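You operate a simulated robot arm through the tools that you are given. There is no shell and no other tool. Be economical: measure what you need, move in short steps, check, and stop when the job is done.

Carry out the task below with a simulated two-armed robot. There is one attempt and no reset: what you move stays moved.

## Task
Hold the gearbox and wind it to OPEN, then grease its spindle end and cover it.
Fine: brush back, grease tin shut. A coat counts when it lies all over at full strength: go over it till it gets no stronger.

It is judged by the outcome, as a careful person would: the job done as asked, and still so three seconds after it is handed in. It fails if anything else is knocked over, pushed out of place, dropped, spilled or broken. Lids that push on must go on centred and level and be pressed home; caps that screw on are set level and turned clockwise until they are tight.

## Robot
Two 6-joint arms with two-finger parallel grippers on one trunk, on a base that drives. Base frame: it is fixed to the floor where the robot stands at the start and does not move with it; the origin is under the middle of the robot, x ahead of it, y to its left, z up. Lengths are in mm, angles in degrees, forces in N, time in s.
The left shoulder is at the start at [60, 187, 1247], the right one opposite. With the tool pointing down near the work surface each hand reaches from about 100 to 580 mm from the robot's upright axis, wherever it stands, measured 20 degrees to its own side. Places, roughly: gearbox crank [500, 200, 900]; gearbox spindle [500, 300, 900]; top of the gearbox [500, 300, 900]. Payload 1.57 kg a hand.
The TCP of each hand is the grasp point between the finger pads, 30 mm short of the fingertips. In the tool frame z runs along the fingers and y along their closing line. The gripper opens to 110 mm. The fingers are 24 mm wide and 12 mm thick; the gripper's body (48 by 112 mm) begins 78 mm behind the TCP.
Orientation is that of the tool frame in the base frame, as a unit quaternion [x, y, z, w]. With the fingers straight down and closing along the base's y, the tool's x points along the base's -x, its y along +y and its z along -z.

## Interface
- The arms move only by the tool servo_tool. It takes "left_moves", "right_moves" or both (then of equal length, played together; a hand with none holds still); each is a list of rows, each a list of 7 numbers: the turn, a rotation vector about the tool's x, y, z in units of 120 degrees (1.0 is 120 degrees), then the shift along the tool's x, y, z in units of 500 mm (1.0 is 500 mm), then the finger opening in mm, from 0 to 110. In form: [[wx, wy, wz, dx, dy, dz, gripper], ...]. A call has 1 to 10 rows; each row is the pose to reach, as a shift and turn from the pose commanded when the call began, along the tool's axes at that moment. A call with a number of a shift or a turn outside -1 to 1 is refused whole. Rows are played at 5 a second. More than 50 mm and 8.6 degrees between two rows, or a gripper value outside its range, and nothing of the call is played. Where a pose cannot be reached the arm comes as near as it can. A force on the tool above 90 N (or 10 N above the force at the start of the call, whichever is more), or a blocked arm, ends the call early, and 0.2 s more pass. Each finger travels about 153 mm/s and halts on what it meets, pressing with about 28 N; the grip force reading is that of the motor and also rises with nothing between the fingers. The clock runs only during rows and for 0.2 s after the last one: add rows that repeat a pose to give the fingers time. It gives the time, the measured TCP pose, the force on the tool (base axes), the opening and the grip force at its end, in the units of the frame above (readings bear some noise), with the torque about the TCP (base axes, N m) and any sound that the robot's microphone picked up.
- Cameras (640 x 400 px; columns grow to the right, rows downward): "scene" is now at [-4.5, 12.7, 1780.8]; the picture's right is [0.18, -0.98, 0.00], its down [-0.82, -0.15, -0.55] and it looks along [0.54, 0.10, -0.84] (base axes); focal length 264 px, centre (320, 200). "left" rides on the left gripper at [70, -16, -141] in its tool frame; the picture's right is [0.23, 0.97, 0.00], its down [-0.86, 0.20, -0.48] and it looks along [-0.47, 0.11, 0.88] (tool axes); focal length 222 px, centre (320, 200). "right" rides on the right gripper at [70, 16, -141] in its tool frame; the picture's right is [-0.23, 0.97, 0.00], its down [-0.86, -0.20, -0.48] and it looks along [-0.47, -0.11, 0.88] (tool axes); focal length 222 px, centre (320, 200). There is no depth. A picture from a camera that has moved, and an enlarged one, comes with that camera's place and axes in the base frame and with its lens. The place of the scene camera against the robot may be out by one fixed shift of up to 18 mm in any direction.
- capture(camera): a new picture of that camera. It takes no simulated time.
- move_column(by): slides the trunk up (or, below 0, down) by that many mm; the arms and the scene camera ride with it, the base frame stays. It gives what a move gives, with no picture.
- roll_base(legs): drives the robot by 1 to 6 legs, each [ahead, left, turn to the left] in mm, mm and degrees, along the robot's own axes; the way and the turn of a leg run together, so that a leg with both is an arc; at most 1500 mm and 180 degrees a leg. The arms and the cameras ride along, it lands a little off, and it stops where it bumps. It gives what a move gives.
- head_to(pan, tilt): turns the head with the scene camera to pan (to the left, within 86 degrees either way) and tilt (down, from -29 to 69), counted from straight ahead of the robot. It gives what a move gives.
- zoom(camera, box): a new picture of the part [left, top, right, bottom] of that camera's present view, enlarged. It takes no simulated time.
- sign_off(): hands the job in; it is judged then, once.

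Work in short steps. Places have to be worked out from the pictures, the camera data and where the tool is seen: move nearer, look again, correct. Check each grasp and each placing, and mend what went wrong. You have 120 turns and 108 pictures in all, those below and enlarged ones among them. Open the grippers and draw the arms clear of the work before you hand the job in, unless the task says otherwise; then end with one line.

The tools are called after "Call:" by a JSON object that holds its "fn" and its "kwargs". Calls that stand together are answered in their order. servo_tool: Moves the arms, as the interface text tells. Its arguments: {"type":"object","properties":{"left_moves":{"type":"array"},"right_moves":{"type":"array"}},"required":[]} The other tools are called the same way: move_column (by) slides the trunk up or down; roll_base (legs) drives the base; head_to (pan, tilt) turns the head that bears the scene camera; capture (camera) takes a picture; zoom (camera, box) takes an enlarged picture of a part of a camera's view; sign_off () hands the job in.

At the start:

```text
time: 0.0
left_ee_pos: [292.3, 322.4, 1284.5]
left_tcp_rot: [0.0, 1.0, 0.0, 0.0]
left_force: [0.7, 0.5, -0.1]
left_torque: [-0.01, -0.03, 0.0]
left_opening: 109.9
left_gripper_force: 0.1
right_ee_pos: [342.4, -11.1, 1361.7]
right_tcp_rot: [0.0, 1.0, -0.001, 0.0]
right_force: [0.3, 0.5, -0.3]
right_torque: [-0.01, 0.0, 0.02]
right_opening: 110.0
right_gripper_force: 0.1
trunk travel left (down, up): [-875.0, 115.0]
robot x, y, heading: [-3.1, -0.7, -0.0]
head pan, tilt: [10.3, 56.7]
```

scene: 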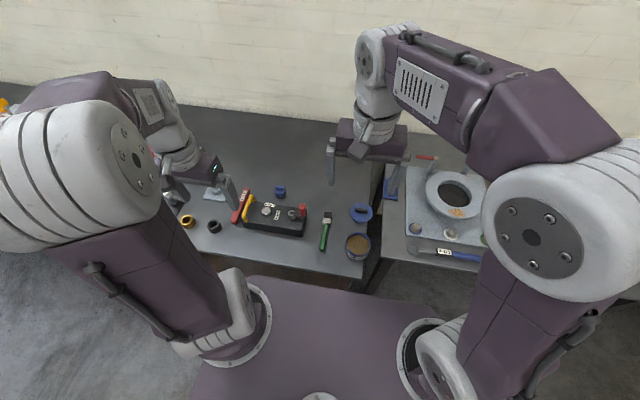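
right: 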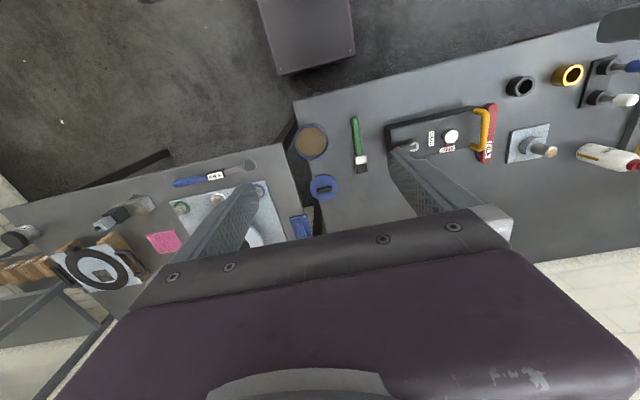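
left: 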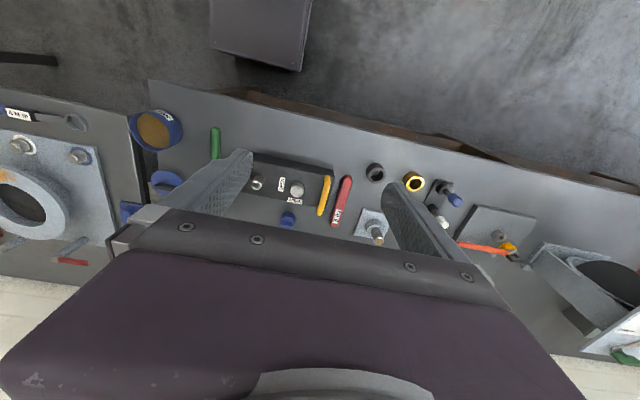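

I start by looking closer at the gearbox and its surroundings in the present views.

Call:
{"fn": "zoom", "kwargs": {"camera": "scene", "box": [150, 150, 390, 300]}}

Call:
{"fn": "zoom", "kwargs": {"camera": "left", "box": [120, 80, 480, 300]}}

Call:
{"fn": "zoom", "kwargs": {"camera": "right", "box": [280, 50, 640, 270]}}

```text
2.67 times, centred on (270, 225) of scene
camera zoom: at [-4.5, 12.7, 1780.8], right [0.18, -0.98, 0.0], down [-0.82, -0.15, -0.55], along [0.54, 0.1, -0.84], focal length 705 px, centre (453, 133)
```

zoom: 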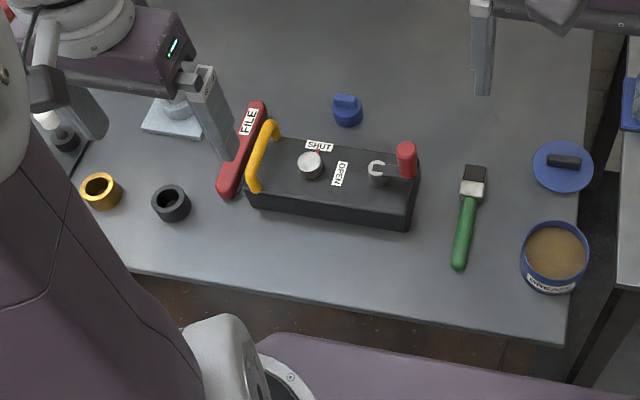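

```text
1.78 times, centred on (300, 190) of left
camera zoom: at [222.3, 306.2, 1425.8], right [-0.23, 0.97, 0.0], down [0.86, 0.2, 0.48], along [0.47, 0.11, -0.88], focal length 395 px, centre (356, 218)
```

zoom: 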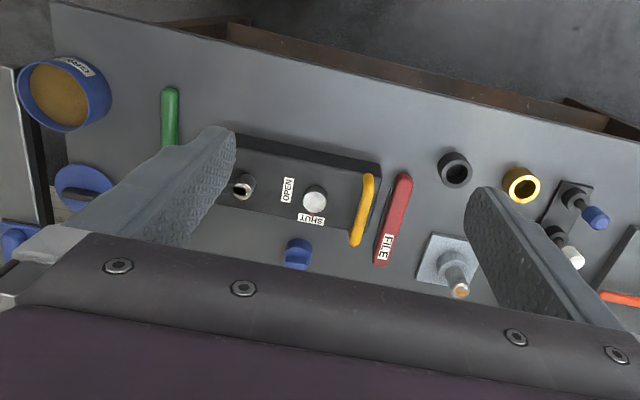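

```text
1.78 times, centred on (460, 160) of right
camera zoom: at [274.1, 3.0, 1502.9], right [0.23, 0.97, 0.0], down [0.86, -0.2, 0.48], along [0.47, -0.11, -0.88], focal length 395 px, centre (71, 271)
```

zoom: 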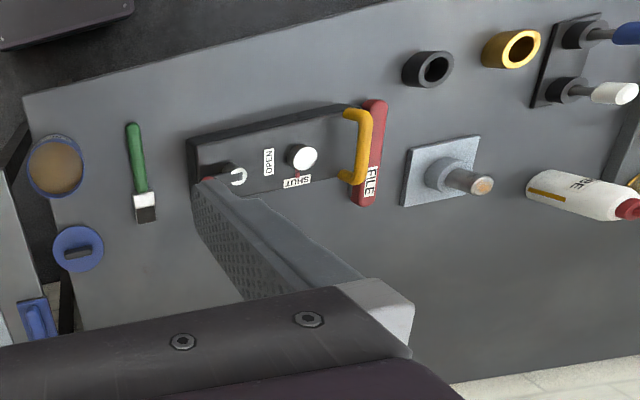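

The gearbox sits at about (470, 300→170) with the handle to the left and the crank to the right. Both hands need to reach it, so I drive left first, with the arms held high.

Call:
{"fn": "roll_base", "kwargs": {"legs": [[0, 200, 0]]}}

Call:
{"fn": "head_to", "kwargs": {"pan": 0, "tilt": 60}}

Call:
{"fn": "capture", "kwargs": {"camera": "scene"}}

Call:
{"fn": "capture", "kwargs": {"camera": "right"}}

```text
time: 1.6
left_ee_pos: [292.1, 514.5, 1285.4]
left_tcp_rot: [0.001, 1.0, 0.002, 0.0]
left_force: [0.0, -0.2, -0.5]
left_torque: [0.05, 0.04, -0.02]
left_opening: 110.0
left_gripper_force: 0.0
right_ee_pos: [343.0, 180.9, 1362.2]
right_tcp_rot: [0.002, 1.0, 0.002, 0.0]
right_force: [0.1, -0.2, -0.8]
right_torque: [0.09, 0.01, 0.01]
right_opening: 110.1
right_gripper_force: 0.0
trunk travel left (down, up): [-875.0, 115.0]
robot x, y, heading: [-0.7, 198.2, -0.1]
head pan, tilt: [10.3, 56.7]
```

```text
time: 2.3
left_ee_pos: [292.5, 520.1, 1284.3]
left_tcp_rot: [0.001, 1.0, -0.001, 0.0]
left_force: [-0.2, 0.8, 0.3]
left_torque: [0.01, 0.02, 0.01]
left_opening: 110.1
left_gripper_force: 0.1
right_ee_pos: [343.2, 185.3, 1361.7]
right_tcp_rot: [0.0, 1.0, 0.0, 0.0]
right_force: [-0.5, 0.5, -0.5]
right_torque: [-0.03, 0.03, 0.01]
right_opening: 110.0
right_gripper_force: 0.0
trunk travel left (down, up): [-875.0, 115.0]
robot x, y, heading: [4.2, 198.7, -0.3]
head pan, tilt: [0.0, 60.0]
```

```text
101 pictures are left
camera scene: at [-6.9, 197.1, 1776.9], right [0.0, -1.0, 0.0], down [-0.87, 0.0, -0.5], along [0.5, 0.0, -0.87], focal length 264 px, centre (320, 200)
```

scene: 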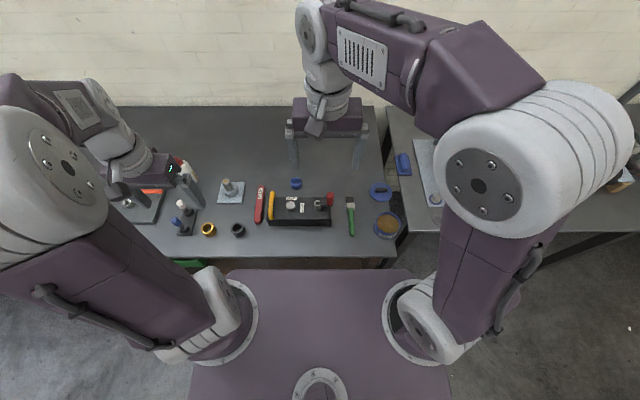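

```text
100 pictures are left
camera right: at [274.1, 199.7, 1503.0], right [0.23, 0.97, 0.0], down [0.85, -0.2, 0.48], along [0.47, -0.11, -0.88], focal length 222 px, centre (320, 200)
```

right: 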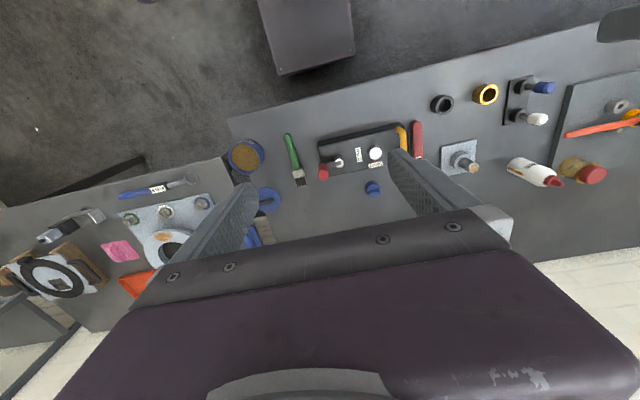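

The gearbox is now in reach of both hands. I zoom in for the details.

Call:
{"fn": "zoom", "kwargs": {"camera": "scene", "box": [190, 170, 350, 270]}}

Call:
{"fn": "zoom", "kwargs": {"camera": "right", "box": [220, 80, 540, 280]}}

```text
4.00 times, centred on (270, 220) of scene
camera zoom: at [-6.9, 197.1, 1776.9], right [0.0, -1.0, 0.0], down [-0.87, 0.0, -0.5], along [0.5, 0.0, -0.87], focal length 1058 px, centre (520, 120)
```

zoom: 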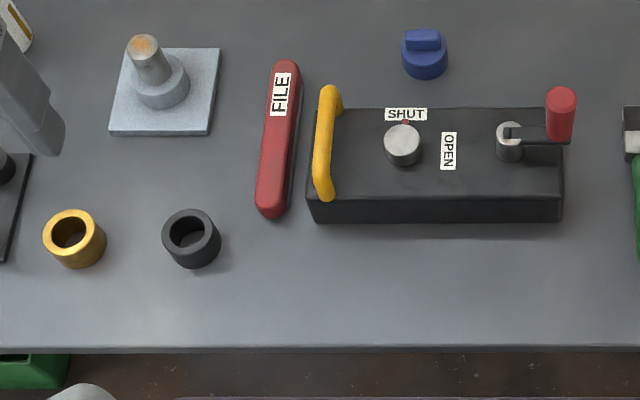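

```text
2.00 times, centred on (380, 180) of right
camera zoom: at [274.1, 199.7, 1503.0], right [0.23, 0.97, 0.0], down [0.85, -0.2, 0.48], along [0.47, -0.11, -0.88], focal length 444 px, centre (200, 240)
```

zoom: 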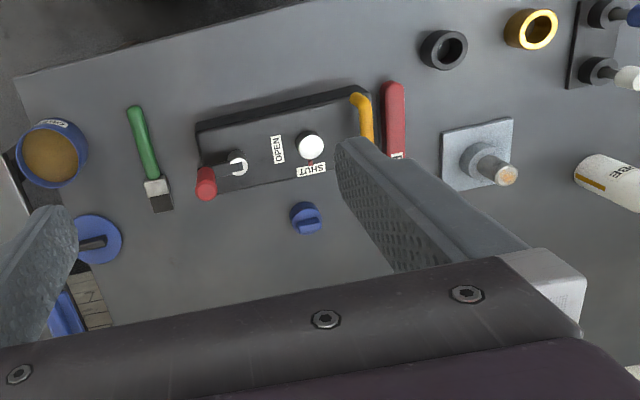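

The red pointer stands at SHUT; the handle is a yellow bar at about (455, 373) and the crank hub is at about (477, 207). I bring both hands lower for close views.

Call:
{"fn": "servo_tool", "kwargs": {"left_moves": [[0, 0, 0, -0.036, -0.033, 0.045, 110], [0, 0, 0, -0.072, -0.067, 0.09, 110], [0, 0, 0, -0.108, -0.1, 0.135, 110], [0, 0, 0, -0.144, -0.133, 0.18, 110], [0, 0, 0, -0.18, -0.167, 0.225, 110], [0, 0, 0, -0.216, -0.2, 0.27, 110]], "right_moves": [[0, 0, 0, 0, 0, 0.08, 110], [0, 0, 0, 0, 0, 0.16, 110], [0, 0, 0, 0, 0, 0.24, 110], [0, 0, 0, 0, 0, 0.32, 110], [0, 0, 0, 0, 0, 0.4, 110], [0, 0, 0, 0, 0, 0.46, 110]]}}

Call:
{"fn": "capture", "kwargs": {"camera": "right"}}

Call:
{"fn": "capture", "kwargs": {"camera": "left"}}

```text
time: 3.7
left_ee_pos: [401.4, 417.8, 1145.0]
left_tcp_rot: [0.0, 1.0, 0.0, 0.0]
left_force: [-0.1, -0.5, 0.1]
left_torque: [-0.01, 0.04, -0.01]
left_opening: 110.0
left_gripper_force: 0.1
right_ee_pos: [346.3, 186.4, 1128.7]
right_tcp_rot: [0.001, 1.0, 0.0, 0.0]
right_force: [-0.5, -0.1, 0.0]
right_torque: [-0.05, 0.0, 0.03]
right_opening: 110.2
right_gripper_force: 0.0
trunk travel left (down, up): [-875.0, 115.0]
robot x, y, heading: [1.0, 198.3, -0.0]
head pan, tilt: [0.0, 60.0]
```

```text
97 pictures are left
camera right: at [277.3, 200.8, 1270.9], right [0.23, 0.97, 0.0], down [0.86, -0.2, 0.48], along [0.47, -0.11, -0.88], focal length 222 px, centre (320, 200)
```

right: 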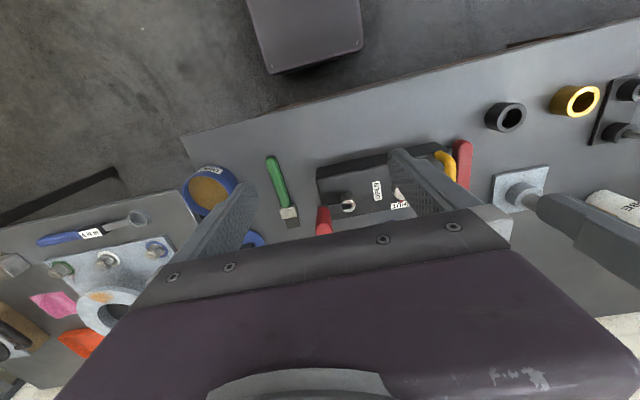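

```text
96 pictures are left
camera left: at [332.3, 401.4, 1287.6], right [-0.23, 0.97, 0.0], down [0.86, 0.2, 0.48], along [0.47, 0.11, -0.88], focal length 222 px, centre (320, 200)
```

left: 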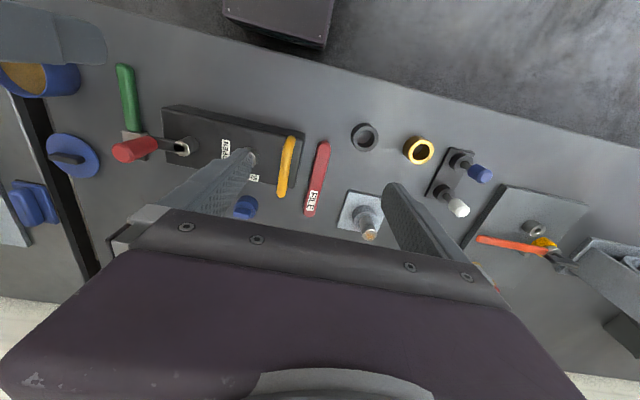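

Hand-camera fixes: the handle bar is at about (468, 377, ~921), the crank hub at (483, 203), and the red knob is vertical at (484, 157) with its top near z 985. I move the left hand above the handle. I turn the right hand 90° so its narrow side faces the left hand.

Call:
{"fn": "servo_tool", "kwargs": {"left_moves": [[0, 0, 0, -0.035, -0.02, 0.07, 80], [0, 0, 0, -0.07, -0.041, 0.14, 50], [0, 0, 0, -0.1, -0.06, 0.2, 50], [0, 0, 0, -0.138, -0.082, 0.26, 50], [0, 0, 0, -0.138, -0.082, 0.29, 50], [0, 0, 0, -0.138, -0.082, 0.29, 50], [0, 0, 0, -0.138, -0.082, 0.29, 50], [0, 0, 0, -0.138, -0.082, 0.29, 50], [0, 0, 0, -0.138, -0.082, 0.29, 50], [0, 0, 0, -0.138, -0.082, 0.29, 50]], "right_moves": [[0, 0, -0.07, -0.02, -0.01, 0, 60], [0, 0, -0.14, -0.04, -0.02, 0, 60], [0, 0, -0.21, -0.06, -0.03, 0, 60], [0, 0, -0.28, -0.08, -0.04, 0, 60], [0, 0, -0.35, -0.1, -0.05, 0, 60], [0, 0, -0.42, -0.1, -0.06, 0, 60], [0, 0, -0.49, -0.1, -0.06, 0, 60], [0, 0, -0.56, -0.1, -0.06, 0, 60], [0, 0, -0.63, -0.1, -0.06, 0, 60], [0, 0, -0.7, -0.1, -0.06, 0, 60]]}}

Call:
{"fn": "capture", "kwargs": {"camera": "left"}}

Call:
{"fn": "capture", "kwargs": {"camera": "scene"}}

```text
time: 5.9
left_ee_pos: [468.7, 378.1, 1005.5]
left_tcp_rot: [0.001, 1.0, 0.0, 0.0]
left_force: [-0.1, 0.3, -0.5]
left_torque: [0.02, -0.03, 0.01]
left_opening: 50.1
left_gripper_force: 0.1
right_ee_pos: [393.4, 154.7, 1132.0]
right_tcp_rot: [-0.67, 0.743, 0.0, 0.0]
right_force: [0.3, 0.0, 0.1]
right_torque: [0.04, -0.01, -0.02]
right_opening: 59.8
right_gripper_force: 0.0
trunk travel left (down, up): [-875.0, 115.0]
robot x, y, heading: [-3.3, 202.2, 0.1]
head pan, tilt: [0.0, 60.0]
```

```text
95 pictures are left
camera left: at [399.8, 361.5, 1147.0], right [-0.23, 0.97, 0.0], down [0.86, 0.2, 0.48], along [0.47, 0.11, -0.88], focal length 222 px, centre (320, 200)
```

left: 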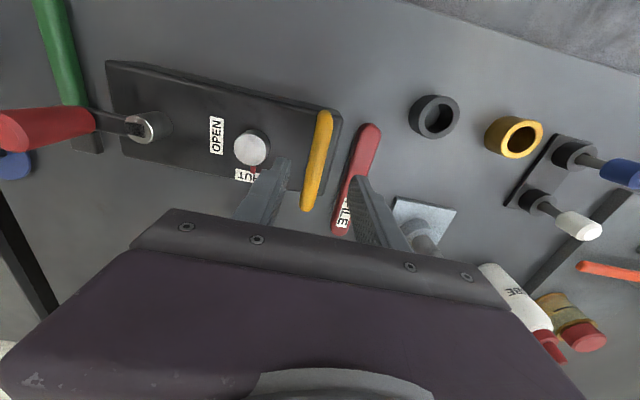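

```text
94 pictures are left
camera scene: at [-6.8, 197.7, 1776.9], right [0.0, -1.0, 0.0], down [-0.87, 0.0, -0.5], along [0.5, 0.0, -0.87], focal length 264 px, centre (320, 200)
```

scene: 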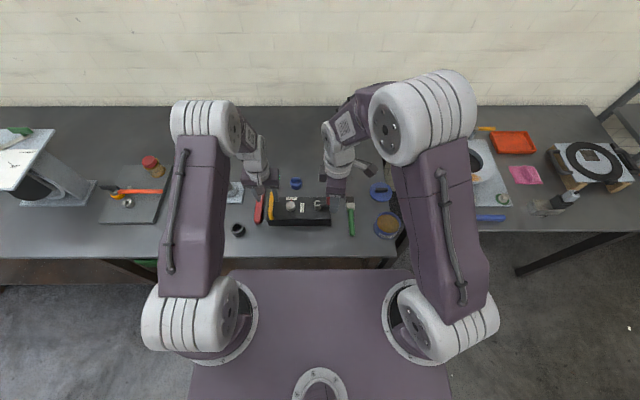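

The handle is centred between the left fingers. I lower the left hand over it and grip, while the right hand goes above the knob.

Call:
{"fn": "servo_tool", "kwargs": {"left_moves": [[0, 0, 0, -0.004, 0, 0.03, 50], [0, 0, 0, -0.008, 0, 0.06, 50], [0, 0, 0, -0.008, -0.002, 0.09, 50], [0, 0, 0, -0.008, -0.002, 0.12, 50], [0, 0, 0, -0.008, -0.002, 0.15, 50], [0, 0, 0, -0.008, -0.002, 0.15, 30], [0, 0, 0, -0.008, -0.002, 0.15, 0], [0, 0, 0, -0.008, -0.002, 0.15, 0]], "right_moves": [[0, 0, -0.01, 0, -0.03, 0.0, 60], [0, 0, -0.02, -0.01, -0.06, 0.02, 60], [0, 0, -0.03, -0.015, -0.09, 0.04, 60], [0, 0, -0.04, -0.02, -0.12, 0.06, 60], [0, 0, -0.05, -0.023, -0.15, 0.08, 60], [0, 0, -0.05, -0.023, -0.181, 0.1, 60], [0, 0, -0.05, -0.023, -0.181, 0.12, 60], [0, 0, -0.05, -0.023, -0.181, 0.144, 60]]}}

Call:
{"fn": "capture", "kwargs": {"camera": "left"}}

Call:
{"fn": "capture", "kwargs": {"camera": "right"}}

```text
time: 7.7
left_ee_pos: [472.8, 375.0, 931.6]
left_tcp_rot: [0.002, 1.0, 0.001, 0.002]
left_force: [3.8, -7.6, 16.7]
left_torque: [-0.19, 0.63, 0.11]
left_opening: 15.5
left_gripper_force: 28.2
right_ee_pos: [483.9, 154.1, 1061.5]
right_tcp_rot: [-0.707, 0.707, 0.0, 0.002]
right_force: [-0.1, 0.6, -0.1]
right_torque: [0.0, -0.03, 0.03]
right_opening: 60.1
right_gripper_force: 0.1
trunk travel left (down, up): [-875.0, 115.0]
robot x, y, heading: [0.6, 196.5, -0.3]
head pan, tilt: [0.0, 60.0]
```

```text
93 pictures are left
camera left: at [402.3, 358.6, 1071.6], right [-0.23, 0.97, 0.0], down [0.85, 0.2, 0.48], along [0.47, 0.11, -0.88], focal length 222 px, centre (320, 200)
```

left: 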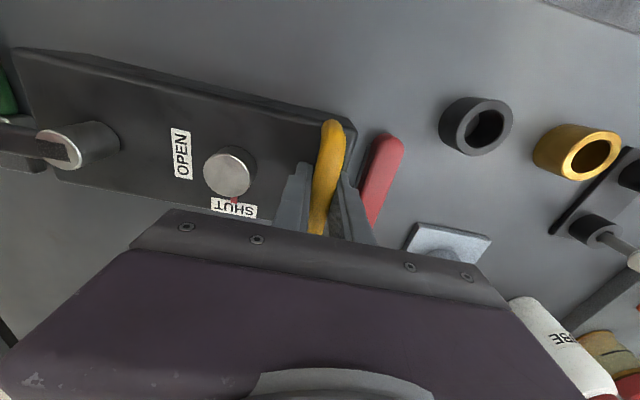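

```text
92 pictures are left
camera right: at [467.1, 82.6, 1202.0], right [-0.97, 0.23, 0.0], down [0.2, 0.85, 0.48], along [0.11, 0.47, -0.88], focal length 222 px, centre (320, 200)
```

right: 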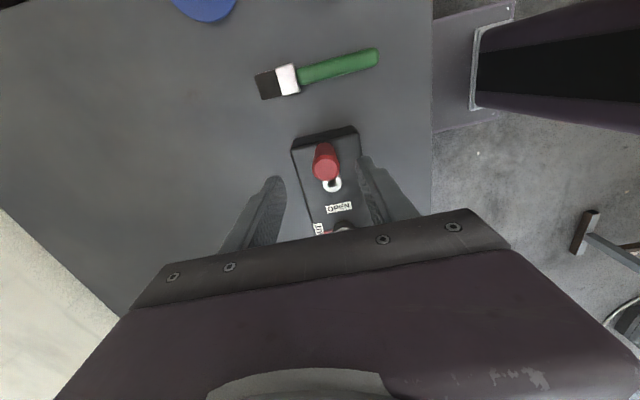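

The handle is held (opening 15.5). The knob sits under the right hand at about (480, 155); I descend and close on it.

Call:
{"fn": "servo_tool", "kwargs": {"right_moves": [[0, 0, 0, 0, 0.006, 0.05, 60], [0, 0, 0, 0, 0.006, 0.1, 60], [0, 0, 0, 0, 0.006, 0.15, 60], [0, 0, 0, 0, 0.006, 0.184, 60], [0, 0, 0, 0, 0.006, 0.184, 40], [0, 0, 0, 0, 0.006, 0.184, 10], [0, 0, 0, 0, 0.006, 0.184, 10]]}}

Call:
{"fn": "zoom", "kwargs": {"camera": "left", "box": [0, 40, 400, 290]}}

Call:
{"fn": "capture", "kwargs": {"camera": "right"}}

```text
time: 9.3
left_ee_pos: [472.2, 375.0, 930.1]
left_tcp_rot: [0.002, 1.0, 0.001, 0.002]
left_force: [8.4, -8.4, 26.5]
left_torque: [-0.25, -0.02, 0.45]
left_opening: 15.7
left_gripper_force: 28.1
right_ee_pos: [479.4, 154.0, 968.1]
right_tcp_rot: [-0.707, 0.707, 0.0, 0.0]
right_force: [-1.8, 0.7, -1.2]
right_torque: [-0.1, -0.05, -0.01]
right_opening: 25.9
right_gripper_force: 28.3
trunk travel left (down, up): [-875.0, 115.0]
robot x, y, heading: [-0.2, 202.3, -0.0]
head pan, tilt: [0.0, 60.0]
```

```text
1.60 times, centred on (200, 165) of left
camera zoom: at [402.1, 358.7, 1071.6], right [-0.23, 0.97, 0.0], down [0.85, 0.2, 0.48], along [0.47, 0.11, -0.88], focal length 355 px, centre (512, 256)
```

zoom: 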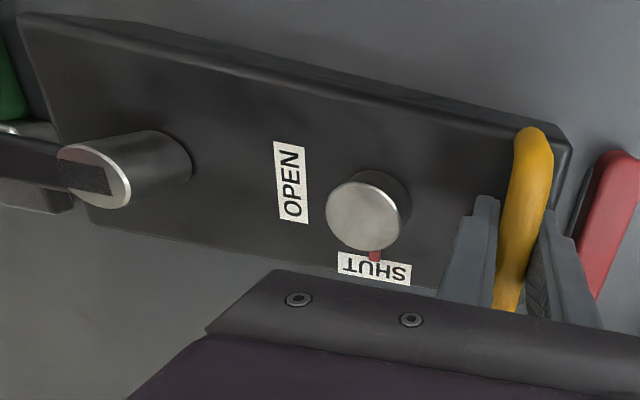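

```text
90 pictures are left
camera right: at [463.3, 83.1, 1109.7], right [-0.97, 0.23, 0.0], down [0.2, 0.85, 0.48], along [0.11, 0.47, -0.88], focal length 222 px, centre (320, 200)
```

right: 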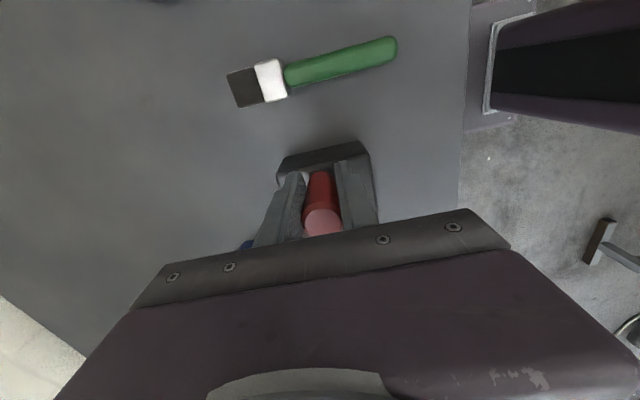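

The knob is gripped (opening 26) at (479, 154), and the hub is about 52 mm toward +y. I try a short counter-clockwise arc and watch the pointer.

Call:
{"fn": "servo_tool", "kwargs": {"right_moves": [[0, 0, 0, -0.0004, -0.009, 0, 10], [0, 0, 0, -0.0016, -0.0181, 0, 10], [0, 0, 0, -0.0035, -0.0269, 0, 10], [0, 0, 0, -0.0063, -0.0356, 0, 10], [0, 0, 0, -0.0097, -0.044, 0, 10], [0, 0, 0, -0.0139, -0.052, 0, 10]]}}

Call:
{"fn": "zoom", "kwargs": {"camera": "left", "box": [0, 40, 400, 290]}}

```text
time: 10.7
left_ee_pos: [471.8, 376.6, 929.1]
left_tcp_rot: [0.001, 1.0, 0.001, 0.001]
left_force: [8.1, 25.7, 29.2]
left_torque: [-0.31, -0.17, 0.84]
left_opening: 18.7
left_gripper_force: 27.9
right_ee_pos: [506.4, 162.7, 968.7]
right_tcp_rot: [-0.706, 0.708, 0.0, 0.001]
right_force: [-3.2, -24.0, -0.4]
right_torque: [0.64, -0.09, 0.0]
right_opening: 26.3
right_gripper_force: 27.5
trunk travel left (down, up): [-875.0, 115.0]
robot x, y, heading: [-1.2, 195.5, 0.0]
head pan, tilt: [0.0, 60.0]
```

```text
1.60 times, centred on (200, 165) of left
camera zoom: at [401.1, 360.4, 1071.7], right [-0.23, 0.97, 0.0], down [0.85, 0.2, 0.48], along [0.47, 0.11, -0.88], focal length 355 px, centre (512, 256)
```

zoom: 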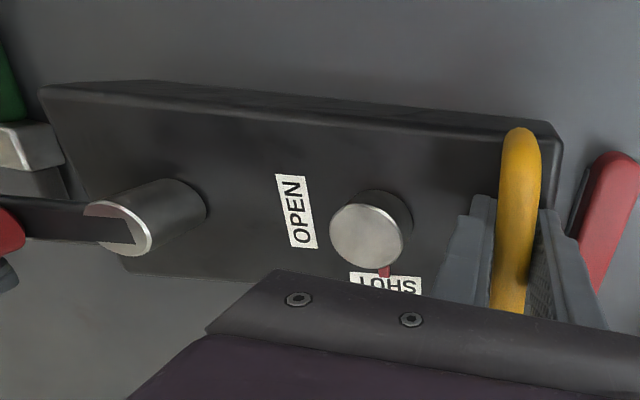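

The crank did not turn against the box (it is at its stop); the box yawed about 8° instead. So opening is clockwise. I go back along the same arc and on a little clockwise.

Call:
{"fn": "servo_tool", "kwargs": {"right_moves": [[0, 0, 0, 0.0042, 0.008, 0, 10], [0, 0, 0, 0.0076, 0.0164, 0, 10], [0, 0, 0, 0.0104, 0.0251, 0, 10], [0, 0, 0, 0.0123, 0.0339, 0, 10], [0, 0, 0, 0.0135, 0.043, 0, 10], [0, 0, 0, 0.0139, 0.052, 0, 10], [0, 0, 0, 0.0135, 0.061, 0, 10], [0, 0, 0, 0.0123, 0.0701, 0, 10], [0, 0, 0, 0.0104, 0.079, 0, 10], [0, 0, 0, 0.0076, 0.0876, 0, 10]]}}

Call:
{"fn": "zoom", "kwargs": {"camera": "left", "box": [0, 40, 400, 290]}}

```text
time: 12.9
left_ee_pos: [470.4, 374.8, 931.5]
left_tcp_rot: [0.001, 1.0, 0.002, 0.0]
left_force: [-8.8, -14.7, 11.3]
left_torque: [-0.1, 0.57, -0.09]
left_opening: 15.6
left_gripper_force: 28.0
right_ee_pos: [461.3, 157.2, 968.4]
right_tcp_rot: [-0.707, 0.708, -0.001, 0.002]
right_force: [7.3, 0.9, 21.4]
right_torque: [0.08, 0.19, -0.05]
right_opening: 26.0
right_gripper_force: 28.0
trunk travel left (down, up): [-875.0, 115.0]
robot x, y, heading: [-0.3, 201.4, 0.1]
head pan, tilt: [0.0, 60.0]
```

```text
1.60 times, centred on (200, 165) of left
camera zoom: at [399.2, 358.4, 1071.8], right [-0.23, 0.97, 0.0], down [0.86, 0.2, 0.48], along [0.47, 0.11, -0.88], focal length 355 px, centre (512, 256)
```

zoom: 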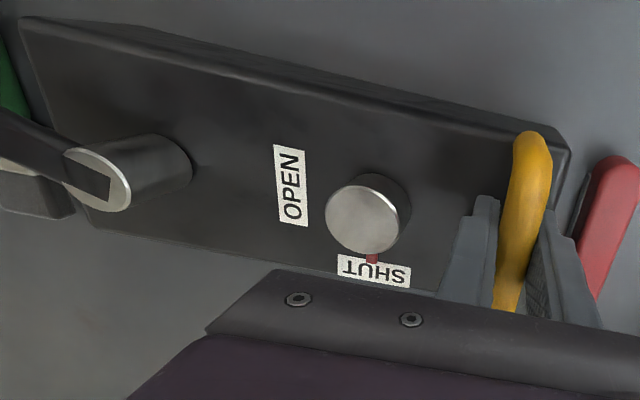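

The box is back in place and the crank is now winding freely at low force; the pointer moves slowly, so it is geared down. I continue clockwise by about half a turn about the hub (478, 208).

Call:
{"fn": "servo_tool", "kwargs": {"right_moves": [[0, 0, 0, -0.0155, 0.0298, 0, 10], [0, 0, 0, -0.0394, 0.0533, 0, 10], [0, 0, 0, -0.0695, 0.0682, 0, 10], [0, 0, 0, -0.1026, 0.0732, 0, 10], [0, 0, 0, -0.1357, 0.0677, 0, 10], [0, 0, 0, -0.1655, 0.0522, 0, 10], [0, 0, 0, -0.189, 0.0283, 0, 10], [0, 0, 0, -0.2039, -0.0018, 0, 10], [0, 0, 0, -0.2089, -0.0349, 0, 10], [0, 0, 0, -0.2034, -0.068, 0, 10]]}}

Call:
{"fn": "zoom", "kwargs": {"camera": "left", "box": [0, 40, 400, 290]}}

```text
time: 15.1
left_ee_pos: [474.3, 375.5, 930.1]
left_tcp_rot: [-0.001, 1.0, 0.0, 0.003]
left_force: [9.9, 14.5, 19.3]
left_torque: [-0.04, -0.46, 0.88]
left_opening: 15.7
left_gripper_force: 27.9
right_ee_pos: [498.2, 262.1, 966.6]
right_tcp_rot: [-0.707, 0.707, 0.0, -0.002]
right_force: [-7.6, -10.5, 0.4]
right_torque: [-0.32, -0.22, -0.1]
right_opening: 25.8
right_gripper_force: 28.4
trunk travel left (down, up): [-875.0, 115.0]
robot x, y, heading: [0.9, 199.0, 0.1]
head pan, tilt: [0.0, 60.0]
```

```text
1.60 times, centred on (200, 165) of left
camera zoom: at [403.6, 360.3, 1071.4], right [-0.23, 0.97, 0.0], down [0.85, 0.2, 0.49], along [0.47, 0.11, -0.87], focal length 355 px, centre (512, 256)
```

zoom: 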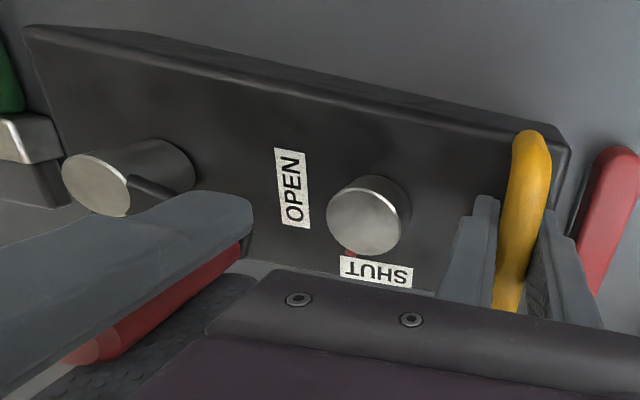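

The pointer moved about 20° toward OPEN for half a turn, and forces are low. I continue with the other half of the circle, then another half.

Call:
{"fn": "servo_tool", "kwargs": {"right_moves": [[0, 0, 0, 0.0155, -0.0298, 0, 10], [0, 0, 0, 0.0394, -0.0533, 0, 10], [0, 0, 0, 0.0695, -0.0682, 0, 10], [0, 0, 0, 0.1026, -0.0732, 0, 10], [0, 0, 0, 0.1357, -0.0677, 0, 10], [0, 0, 0, 0.1655, -0.0522, 0, 10], [0, 0, 0, 0.189, -0.0283, 0, 10], [0, 0, 0, 0.2039, 0.0018, 0, 10], [0, 0, 0, 0.2089, 0.0349, 0, 10], [0, 0, 0, 0.2034, 0.068, 0, 10]]}}

Call:
{"fn": "zoom", "kwargs": {"camera": "left", "box": [0, 40, 400, 290]}}

```text
time: 17.3
left_ee_pos: [468.1, 375.4, 929.8]
left_tcp_rot: [0.001, 1.0, 0.001, -0.001]
left_force: [-0.1, 3.4, 19.1]
left_torque: [-0.25, 0.83, -0.41]
left_opening: 15.4
left_gripper_force: 27.8
right_ee_pos: [459.9, 159.0, 967.4]
right_tcp_rot: [-0.706, 0.708, -0.001, 0.0]
right_force: [0.9, -15.9, 15.1]
right_torque: [0.55, 0.0, -0.01]
right_opening: 26.2
right_gripper_force: 27.6
trunk travel left (down, up): [-875.0, 115.0]
robot x, y, heading: [0.8, 196.7, -0.0]
head pan, tilt: [0.0, 60.0]
```

```text
1.60 times, centred on (200, 165) of left
camera zoom: at [398.6, 358.5, 1071.9], right [-0.23, 0.97, 0.0], down [0.86, 0.2, 0.48], along [0.47, 0.11, -0.88], focal length 355 px, centre (512, 256)
```

zoom: 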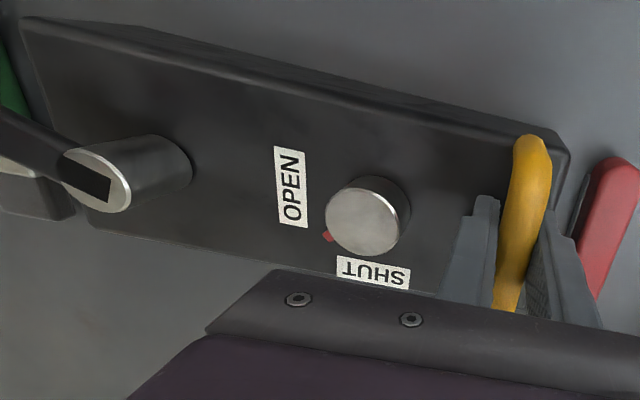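

One full turn has moved the pointer about halfway. I wind on with another half turn.

Call:
{"fn": "servo_tool", "kwargs": {"right_moves": [[0, 0, 0, -0.0155, 0.0298, 0, 10], [0, 0, 0, -0.0394, 0.0533, 0, 10], [0, 0, 0, -0.0695, 0.0682, 0, 10], [0, 0, 0, -0.1026, 0.0732, 0, 10], [0, 0, 0, -0.1357, 0.0677, 0, 10], [0, 0, 0, -0.1655, 0.0522, 0, 10], [0, 0, 0, -0.189, 0.0283, 0, 10], [0, 0, 0, -0.2039, -0.0018, 0, 10], [0, 0, 0, -0.2089, -0.0349, 0, 10], [0, 0, 0, -0.2034, -0.068, 0, 10]]}}

Call:
{"fn": "zoom", "kwargs": {"camera": "left", "box": [0, 40, 400, 290]}}

```text
time: 19.5
left_ee_pos: [474.3, 376.7, 929.8]
left_tcp_rot: [0.0, 1.0, -0.001, 0.005]
left_force: [10.9, 7.0, 21.4]
left_torque: [-0.06, -0.55, 0.56]
left_opening: 15.5
left_gripper_force: 27.8
right_ee_pos: [497.5, 264.9, 968.5]
right_tcp_rot: [-0.707, 0.707, 0.001, 0.0]
right_force: [-7.5, -1.1, -9.5]
right_torque: [-0.43, -0.13, -0.09]
right_opening: 25.9
right_gripper_force: 28.1
trunk travel left (down, up): [-875.0, 115.0]
robot x, y, heading: [0.8, 198.9, -0.2]
head pan, tilt: [0.0, 60.0]
```

```text
1.60 times, centred on (200, 165) of left
camera zoom: at [403.6, 360.5, 1071.4], right [-0.23, 0.97, 0.0], down [0.85, 0.2, 0.49], along [0.47, 0.11, -0.87], focal length 355 px, centre (512, 256)
```

zoom: 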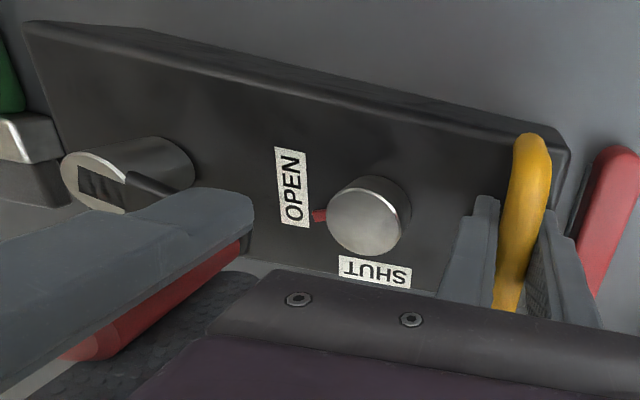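

The pointer is now near OPEN; it needs about 20° more. I wind about 110° further and check.

Call:
{"fn": "servo_tool", "kwargs": {"right_moves": [[0, 0, 0, 0.0155, -0.0298, 0, 10], [0, 0, 0, 0.0394, -0.0533, 0, 10], [0, 0, 0, 0.0695, -0.0682, 0, 10], [0, 0, 0, 0.1026, -0.0732, 0, 10], [0, 0, 0, 0.1357, -0.0677, 0, 10], [0, 0, 0, 0.1655, -0.0522, 0, 10]]}}

Call:
{"fn": "zoom", "kwargs": {"camera": "left", "box": [0, 40, 400, 290]}}

```text
time: 20.9
left_ee_pos: [473.0, 377.2, 929.9]
left_tcp_rot: [0.002, 1.0, 0.0, 0.003]
left_force: [16.7, -21.4, 21.4]
left_torque: [0.01, -0.05, 0.85]
left_opening: 17.1
left_gripper_force: 28.3
right_ee_pos: [522.1, 177.7, 970.2]
right_tcp_rot: [-0.707, 0.707, -0.002, 0.003]
right_force: [-14.5, 22.0, -2.5]
right_torque: [-0.59, -0.39, -0.07]
right_opening: 26.1
right_gripper_force: 27.5
trunk travel left (down, up): [-875.0, 115.0]
robot x, y, heading: [1.0, 197.1, 0.2]
head pan, tilt: [0.0, 60.0]
```

```text
1.60 times, centred on (200, 165) of left
camera zoom: at [401.9, 359.3, 1071.6], right [-0.22, 0.97, 0.0], down [0.85, 0.2, 0.48], along [0.47, 0.11, -0.88], focal length 355 px, centre (512, 256)
```

zoom: 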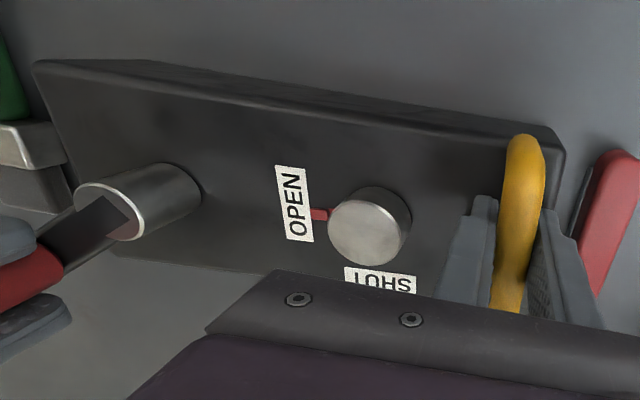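

The pointer is at OPEN and the box has begun to yaw slightly, which may be the end stop. I wind about 30° more to see whether the pointer still moves against the box.

Call:
{"fn": "servo_tool", "kwargs": {"right_moves": [[0, 0, 0, 0.0127, 0.0113, 0, 10], [0, 0, 0, 0.0235, 0.0239, 0, 10], [0, 0, 0, 0.0314, 0.037, 0, 10]]}}

Call:
{"fn": "zoom", "kwargs": {"camera": "left", "box": [0, 40, 400, 290]}}

```text
time: 21.7
left_ee_pos: [472.1, 376.7, 930.7]
left_tcp_rot: [0.001, 1.0, 0.001, 0.0]
left_force: [12.4, -25.2, 25.6]
left_torque: [0.04, 0.07, 0.53]
left_opening: 17.1
left_gripper_force: 28.1
right_ee_pos: [505.8, 162.7, 970.4]
right_tcp_rot: [-0.706, 0.708, -0.002, 0.003]
right_force: [0.7, 20.0, 7.4]
right_torque: [-0.54, 0.02, -0.03]
right_opening: 26.2
right_gripper_force: 28.2
trunk travel left (down, up): [-875.0, 115.0]
robot x, y, heading: [-0.5, 200.5, -0.3]
head pan, tilt: [0.0, 60.0]
```

```text
1.60 times, centred on (200, 165) of left
camera zoom: at [401.8, 359.2, 1071.7], right [-0.23, 0.97, 0.0], down [0.85, 0.2, 0.48], along [0.47, 0.11, -0.88], focal length 355 px, centre (512, 256)
```

zoom: 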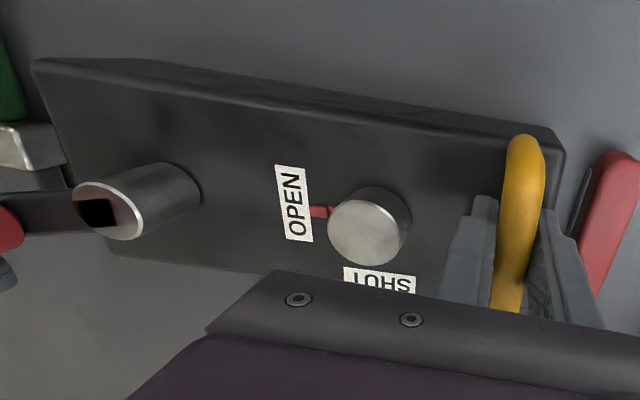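

The crank and pointer still turn; the crank arm is about 20–30° short of the two-turn point. I wind a little further.

Call:
{"fn": "servo_tool", "kwargs": {"right_moves": [[0, 0, 0, 0.0, 0.014, 0, 10], [0, 0, 0, 0.0, 0.028, 0, 10], [0, 0, 0, 0.0, 0.042, 0, 10], [0, 0, 0, 0.0, 0.056, 0, 10]]}}

Call:
{"fn": "zoom", "kwargs": {"camera": "left", "box": [0, 40, 400, 290]}}

```text
time: 22.7
left_ee_pos: [469.2, 375.1, 929.1]
left_tcp_rot: [0.0, 1.0, 0.0, 0.0]
left_force: [-0.4, 4.0, 24.8]
left_torque: [-0.32, 0.72, 0.56]
left_opening: 15.8
left_gripper_force: 28.1
right_ee_pos: [476.8, 161.0, 969.5]
right_tcp_rot: [-0.707, 0.708, -0.002, 0.002]
right_force: [4.8, -10.2, 15.8]
right_torque: [0.12, 0.13, -0.02]
right_opening: 26.0
right_gripper_force: 27.6
trunk travel left (down, up): [-875.0, 115.0]
robot x, y, heading: [-2.0, 195.9, -0.2]
head pan, tilt: [0.0, 60.0]
```

```text
1.60 times, centred on (200, 165) of left
camera zoom: at [399.3, 359.4, 1071.9], right [-0.23, 0.97, 0.0], down [0.86, 0.2, 0.48], along [0.47, 0.11, -0.88], focal length 355 px, centre (512, 256)
```

zoom: 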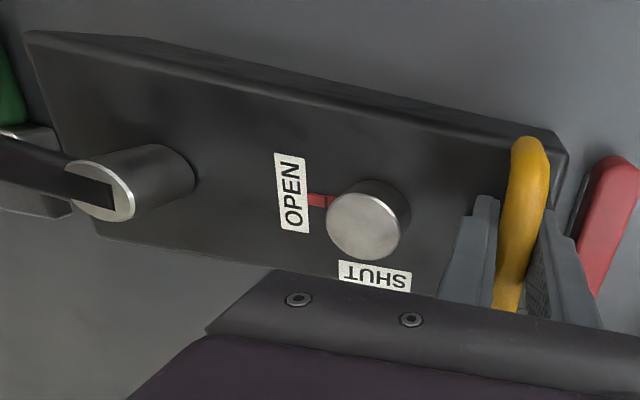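

The pointer is at the middle of OPEN. One small extra push tells whether this is the stop.

Call:
{"fn": "servo_tool", "kwargs": {"right_moves": [[0, 0, 0, 0.0, 0.012, 0, 10], [0, 0, 0, -0.002, 0.024, 0, 10], [0, 0, 0, -0.004, 0.034, 0, 10]]}}

Call:
{"fn": "zoom", "kwargs": {"camera": "left", "box": [0, 40, 400, 290]}}

```text
time: 23.5
left_ee_pos: [468.9, 374.7, 929.8]
left_tcp_rot: [0.001, 1.0, 0.001, 0.0]
left_force: [-13.2, 15.5, 23.8]
left_torque: [-0.23, 0.26, -0.85]
left_opening: 16.6
left_gripper_force: 27.9
right_ee_pos: [455.6, 164.4, 968.1]
right_tcp_rot: [-0.706, 0.708, -0.001, 0.001]
right_force: [8.5, -21.3, 6.7]
right_torque: [0.63, 0.19, 0.0]
right_opening: 26.5
right_gripper_force: 27.9
trunk travel left (down, up): [-875.0, 115.0]
robot x, y, heading: [0.6, 193.6, -0.1]
head pan, tilt: [0.0, 60.0]
```

```text
1.60 times, centred on (200, 165) of left
camera zoom: at [398.5, 359.3, 1071.9], right [-0.23, 0.97, 0.0], down [0.86, 0.2, 0.48], along [0.47, 0.11, -0.88], focal length 355 px, centre (512, 256)
```

zoom: 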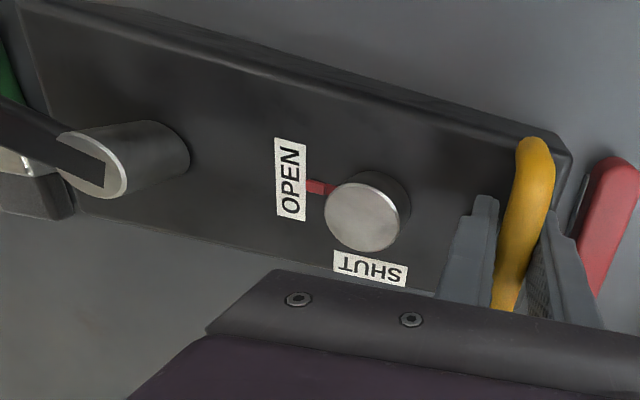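

The box now yaws with the crank arm parallel to it, so OPEN's end stop is reached with the pointer on OPEN. I release the knob and raise the right hand, then let go of the handle.

Call:
{"fn": "servo_tool", "kwargs": {"right_moves": [[0, 0, 0, 0, 0, 0, 40], [0, 0, 0, 0, 0, 0, 60], [0, 0, 0, 0, 0, -0.06, 60], [0, 0, 0, 0, 0, -0.14, 60], [0, 0, 0, 0, 0, -0.22, 60], [0, 0, 0, 0.08, 0, -0.3, 60], [0, 0, 0, 0.16, 0, -0.3, 60]]}}

Call:
{"fn": "servo_tool", "kwargs": {"left_moves": [[0, 0, 0, 0, 0, 0, 30], [0, 0, 0, 0, 0, 0, 50], [0, 0, 0, 0, 0, -0.06, 50], [0, 0, 0, 0, 0, -0.14, 50], [0, 0, 0, 0, 0, -0.22, 50], [0, 0, 0, 0.0, 0.08, -0.3, 50], [0, 0, 0, 0.06, 0.16, -0.3, 50]]}}

Call:
{"fn": "capture", "kwargs": {"camera": "left"}}

Call:
{"fn": "capture", "kwargs": {"camera": "right"}}

Call:
{"fn": "capture", "kwargs": {"camera": "scene"}}

```text
refused: row 6 steps farther than a row can; nothing moved
```

```text
refused: row 6 steps farther than a row can; nothing moved
```

```text
80 pictures are left
camera left: at [398.5, 359.3, 1071.9], right [-0.23, 0.97, 0.0], down [0.86, 0.2, 0.48], along [0.47, 0.11, -0.88], focal length 222 px, centre (320, 200)
```

left: 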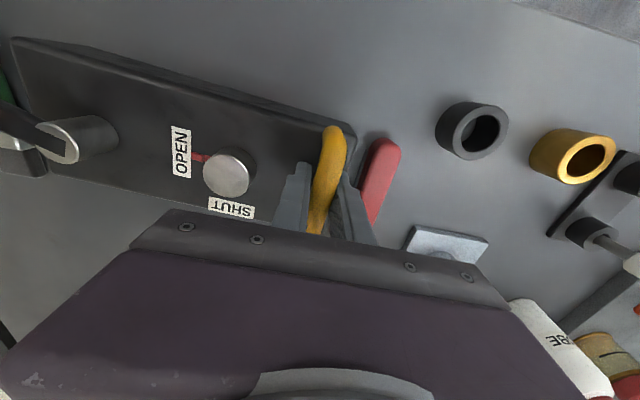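

```text
79 pictures are left
camera right: at [439.7, 92.1, 1109.6], right [-0.97, 0.23, 0.0], down [0.2, 0.85, 0.48], along [0.11, 0.47, -0.88], focal length 222 px, centre (320, 200)
```

right: 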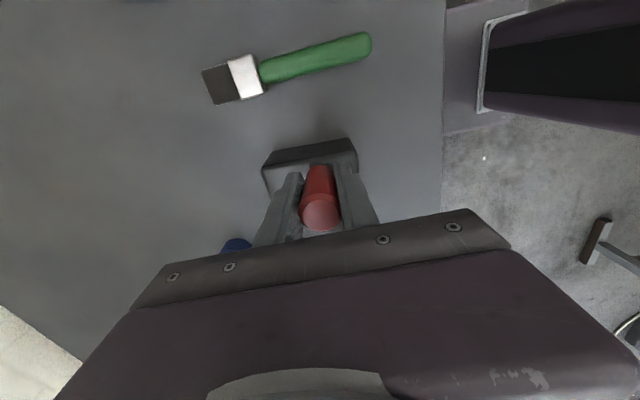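

```text
78 pictures are left
camera scene: at [-12.5, 194.4, 1776.8], right [0.0, -1.0, 0.0], down [-0.86, 0.0, -0.5], along [0.5, 0.0, -0.86], focal length 264 px, centre (320, 200)
```

scene: 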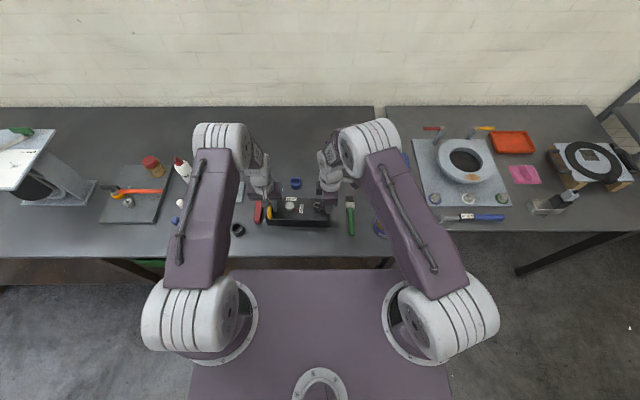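

The diagonal steps were over 50 mm, so nothing moved. I resend with smaller steps.

Call:
{"fn": "servo_tool", "kwargs": {"left_moves": [[0, 0, 0, 0, 0, 0, 15], [0, 0, 0, 0, 0, 0, 15], [0, 0, 0, 0, 0, 0, 15], [0, 0, 0, 0, 0, 0, 40], [0, 0, 0, 0, 0, 0, 50], [0, 0, 0, 0, 0, -0.06, 50], [0, 0, 0, 0, 0, -0.14, 50], [0, 0, 0, 0, 0, -0.22, 50], [0, 0, 0, 0, 0, -0.3, 50], [0, 0, 0, 0.0, 0.09, -0.3, 50]], "right_moves": [[0, 0, 0, 0, 0, 0, 40], [0, 0, 0, 0, 0, 0, 60], [0, 0, 0, 0, 0, -0.06, 60], [0, 0, 0, 0, 0, -0.14, 60], [0, 0, 0, 0, 0, -0.22, 60], [0, 0, 0, 0, 0, -0.3, 60], [0, 0, 0, 0.08, 0, -0.3, 60], [0, 0, 0, 0.16, 0, -0.3, 60], [0, 0, 0, 0.16, 0, -0.3, 60], [0, 0, 0, 0.16, 0, -0.3, 60]]}}

Call:
{"fn": "capture", "kwargs": {"camera": "left"}}

Call:
{"fn": "capture", "kwargs": {"camera": "right"}}

Call:
{"fn": "zoom", "kwargs": {"camera": "scene", "box": [220, 140, 460, 290]}}

```text
time: 25.7
left_ee_pos: [474.2, 422.9, 1079.4]
left_tcp_rot: [0.001, 1.0, 0.0, 0.0]
left_force: [-0.1, -0.4, -0.4]
left_torque: [-0.01, -0.02, 0.01]
left_opening: 49.8
left_gripper_force: 0.1
right_ee_pos: [459.1, 87.8, 1115.9]
right_tcp_rot: [-0.706, 0.708, 0.0, -0.001]
right_force: [-0.3, -0.8, 0.1]
right_torque: [-0.01, 0.0, 0.0]
right_opening: 59.9
right_gripper_force: 0.1
trunk travel left (down, up): [-875.0, 115.0]
robot x, y, heading: [-1.4, 198.8, -0.0]
head pan, tilt: [0.0, 60.0]
```

```text
77 pictures are left
camera left: at [404.2, 406.9, 1220.8], right [-0.23, 0.97, 0.0], down [0.86, 0.2, 0.48], along [0.47, 0.11, -0.88], focal length 222 px, centre (320, 200)
```

left: 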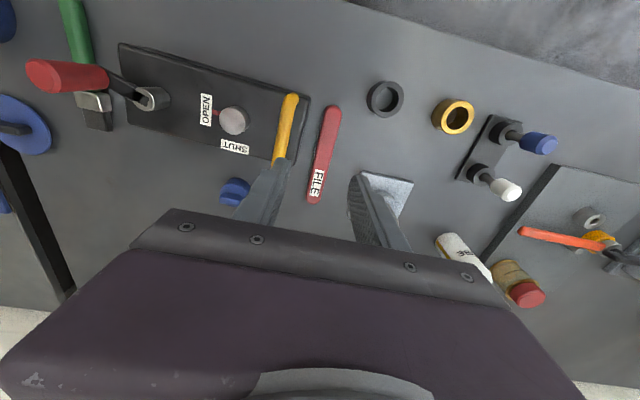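

```text
76 pictures are left
camera right: at [443.7, 17.9, 1257.2], right [-0.97, 0.23, 0.0], down [0.2, 0.86, 0.48], along [0.11, 0.46, -0.88], focal length 222 px, centre (320, 200)
```

right: 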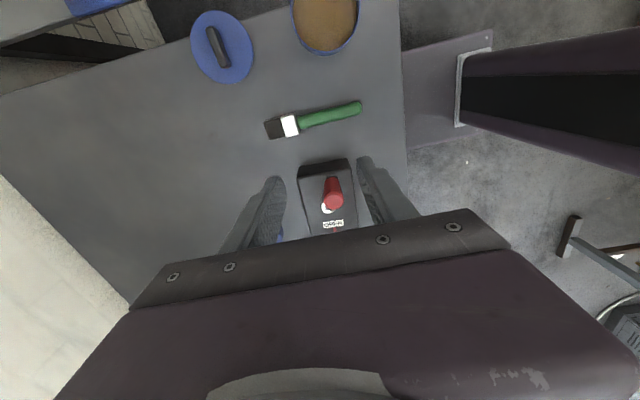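

```text
2.67 times, centred on (340, 215) of scene
camera zoom: at [-6.9, 201.2, 1776.9], right [0.0, -1.0, 0.0], down [-0.87, 0.0, -0.5], along [0.5, 0.0, -0.87], focal length 705 px, centre (267, 160)
```

zoom: 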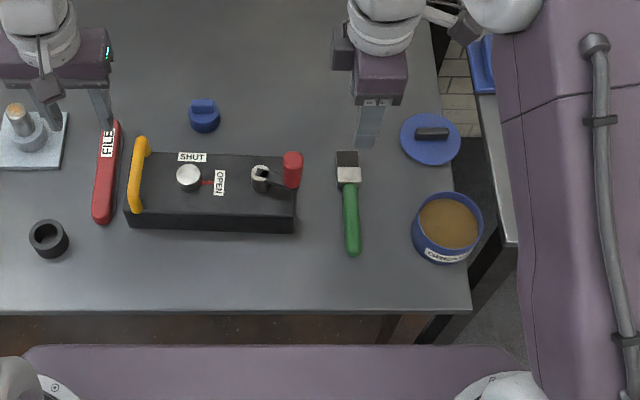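

The gearbox is OPEN and both hands are clear. The brush lies along x from about 388 to 552 at y≈72, so I turn the right hand back to close along y above its handle.

Call:
{"fn": "servo_tool", "kwargs": {"right_moves": [[0, 0, 0.07, 0.003, 0.002, 0.0, 50], [0, 0, 0.14, 0.006, 0.004, 0.0, 50], [0, 0, 0.21, 0.01, 0.006, 0.0, 50], [0, 0, 0.28, 0.014, 0.008, 0.0, 50], [0, 0, 0.35, 0.018, 0.01, 0.02, 50], [0, 0, 0.42, 0.02, 0.012, 0.04, 50], [0, 0, 0.49, 0.023, 0.014, 0.06, 50], [0, 0, 0.56, 0.026, 0.016, 0.08, 50], [0, 0, 0.63, 0.03, 0.018, 0.1, 50], [0, 0, 0.7, 0.032, 0.018, 0.12, 50]], "left_moves": [[0, 0, 0, 0.03, 0.05, 0, 50], [0, 0, 0, 0.06, 0.1, 0, 50], [0, 0, 0, 0.09, 0.15, 0, 50], [0, 0, 0, 0.12, 0.2, 0, 50], [0, 0, 0, 0.15, 0.2, -0.05, 50], [0, 0, 0, 0.15, 0.2, -0.1, 50], [0, 0, 0, 0.15, 0.2, -0.15, 50], [0, 0, 0, 0.15, 0.2, -0.15, 50], [0, 0, 0, 0.15, 0.2, -0.15, 50], [0, 0, 0, 0.15, 0.2, -0.15, 50]]}}

Call:
{"fn": "servo_tool", "kwargs": {"right_moves": [[0, 0, 0.05, 0, 0, 0.04, 50], [0, 0, 0.05, 0, 0, 0.08, 50]]}}

Call:
{"fn": "capture", "kwargs": {"camera": "right"}}

```text
time: 27.9
left_ee_pos: [397.5, 524.2, 1153.8]
left_tcp_rot: [0.001, 1.0, 0.0, 0.0]
left_force: [0.7, -0.5, 0.8]
left_torque: [0.04, -0.03, 0.0]
left_opening: 49.9
left_gripper_force: 0.0
right_ee_pos: [451.2, 70.5, 1058.9]
right_tcp_rot: [-0.051, 0.999, 0.0, 0.0]
right_force: [-1.2, 0.1, 0.3]
right_torque: [0.0, -0.02, -0.01]
right_opening: 50.0
right_gripper_force: 0.1
trunk travel left (down, up): [-875.0, 115.0]
robot x, y, heading: [-0.7, 196.2, -0.2]
head pan, tilt: [0.0, 60.0]
```

```text
time: 28.5
left_ee_pos: [398.7, 525.5, 1154.2]
left_tcp_rot: [0.001, 1.0, 0.0, 0.0]
left_force: [-0.2, -0.7, 0.6]
left_torque: [-0.01, 0.04, -0.01]
left_opening: 50.0
left_gripper_force: 0.1
right_ee_pos: [450.9, 70.4, 1018.7]
right_tcp_rot: [0.002, 1.0, 0.0, 0.0]
right_force: [-0.9, 0.7, -0.3]
right_torque: [-0.02, 0.0, -0.01]
right_opening: 50.2
right_gripper_force: 0.1
trunk travel left (down, up): [-875.0, 115.0]
robot x, y, heading: [0.5, 195.8, -0.1]
head pan, tilt: [0.0, 60.0]
```

```text
74 pictures are left
camera right: at [382.2, 84.6, 1160.0], right [0.23, 0.97, 0.0], down [0.85, -0.2, 0.48], along [0.47, -0.11, -0.88], focal length 222 px, centre (320, 200)
```

right: 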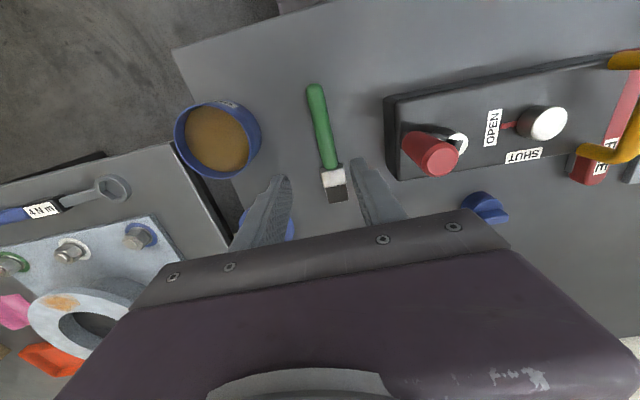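

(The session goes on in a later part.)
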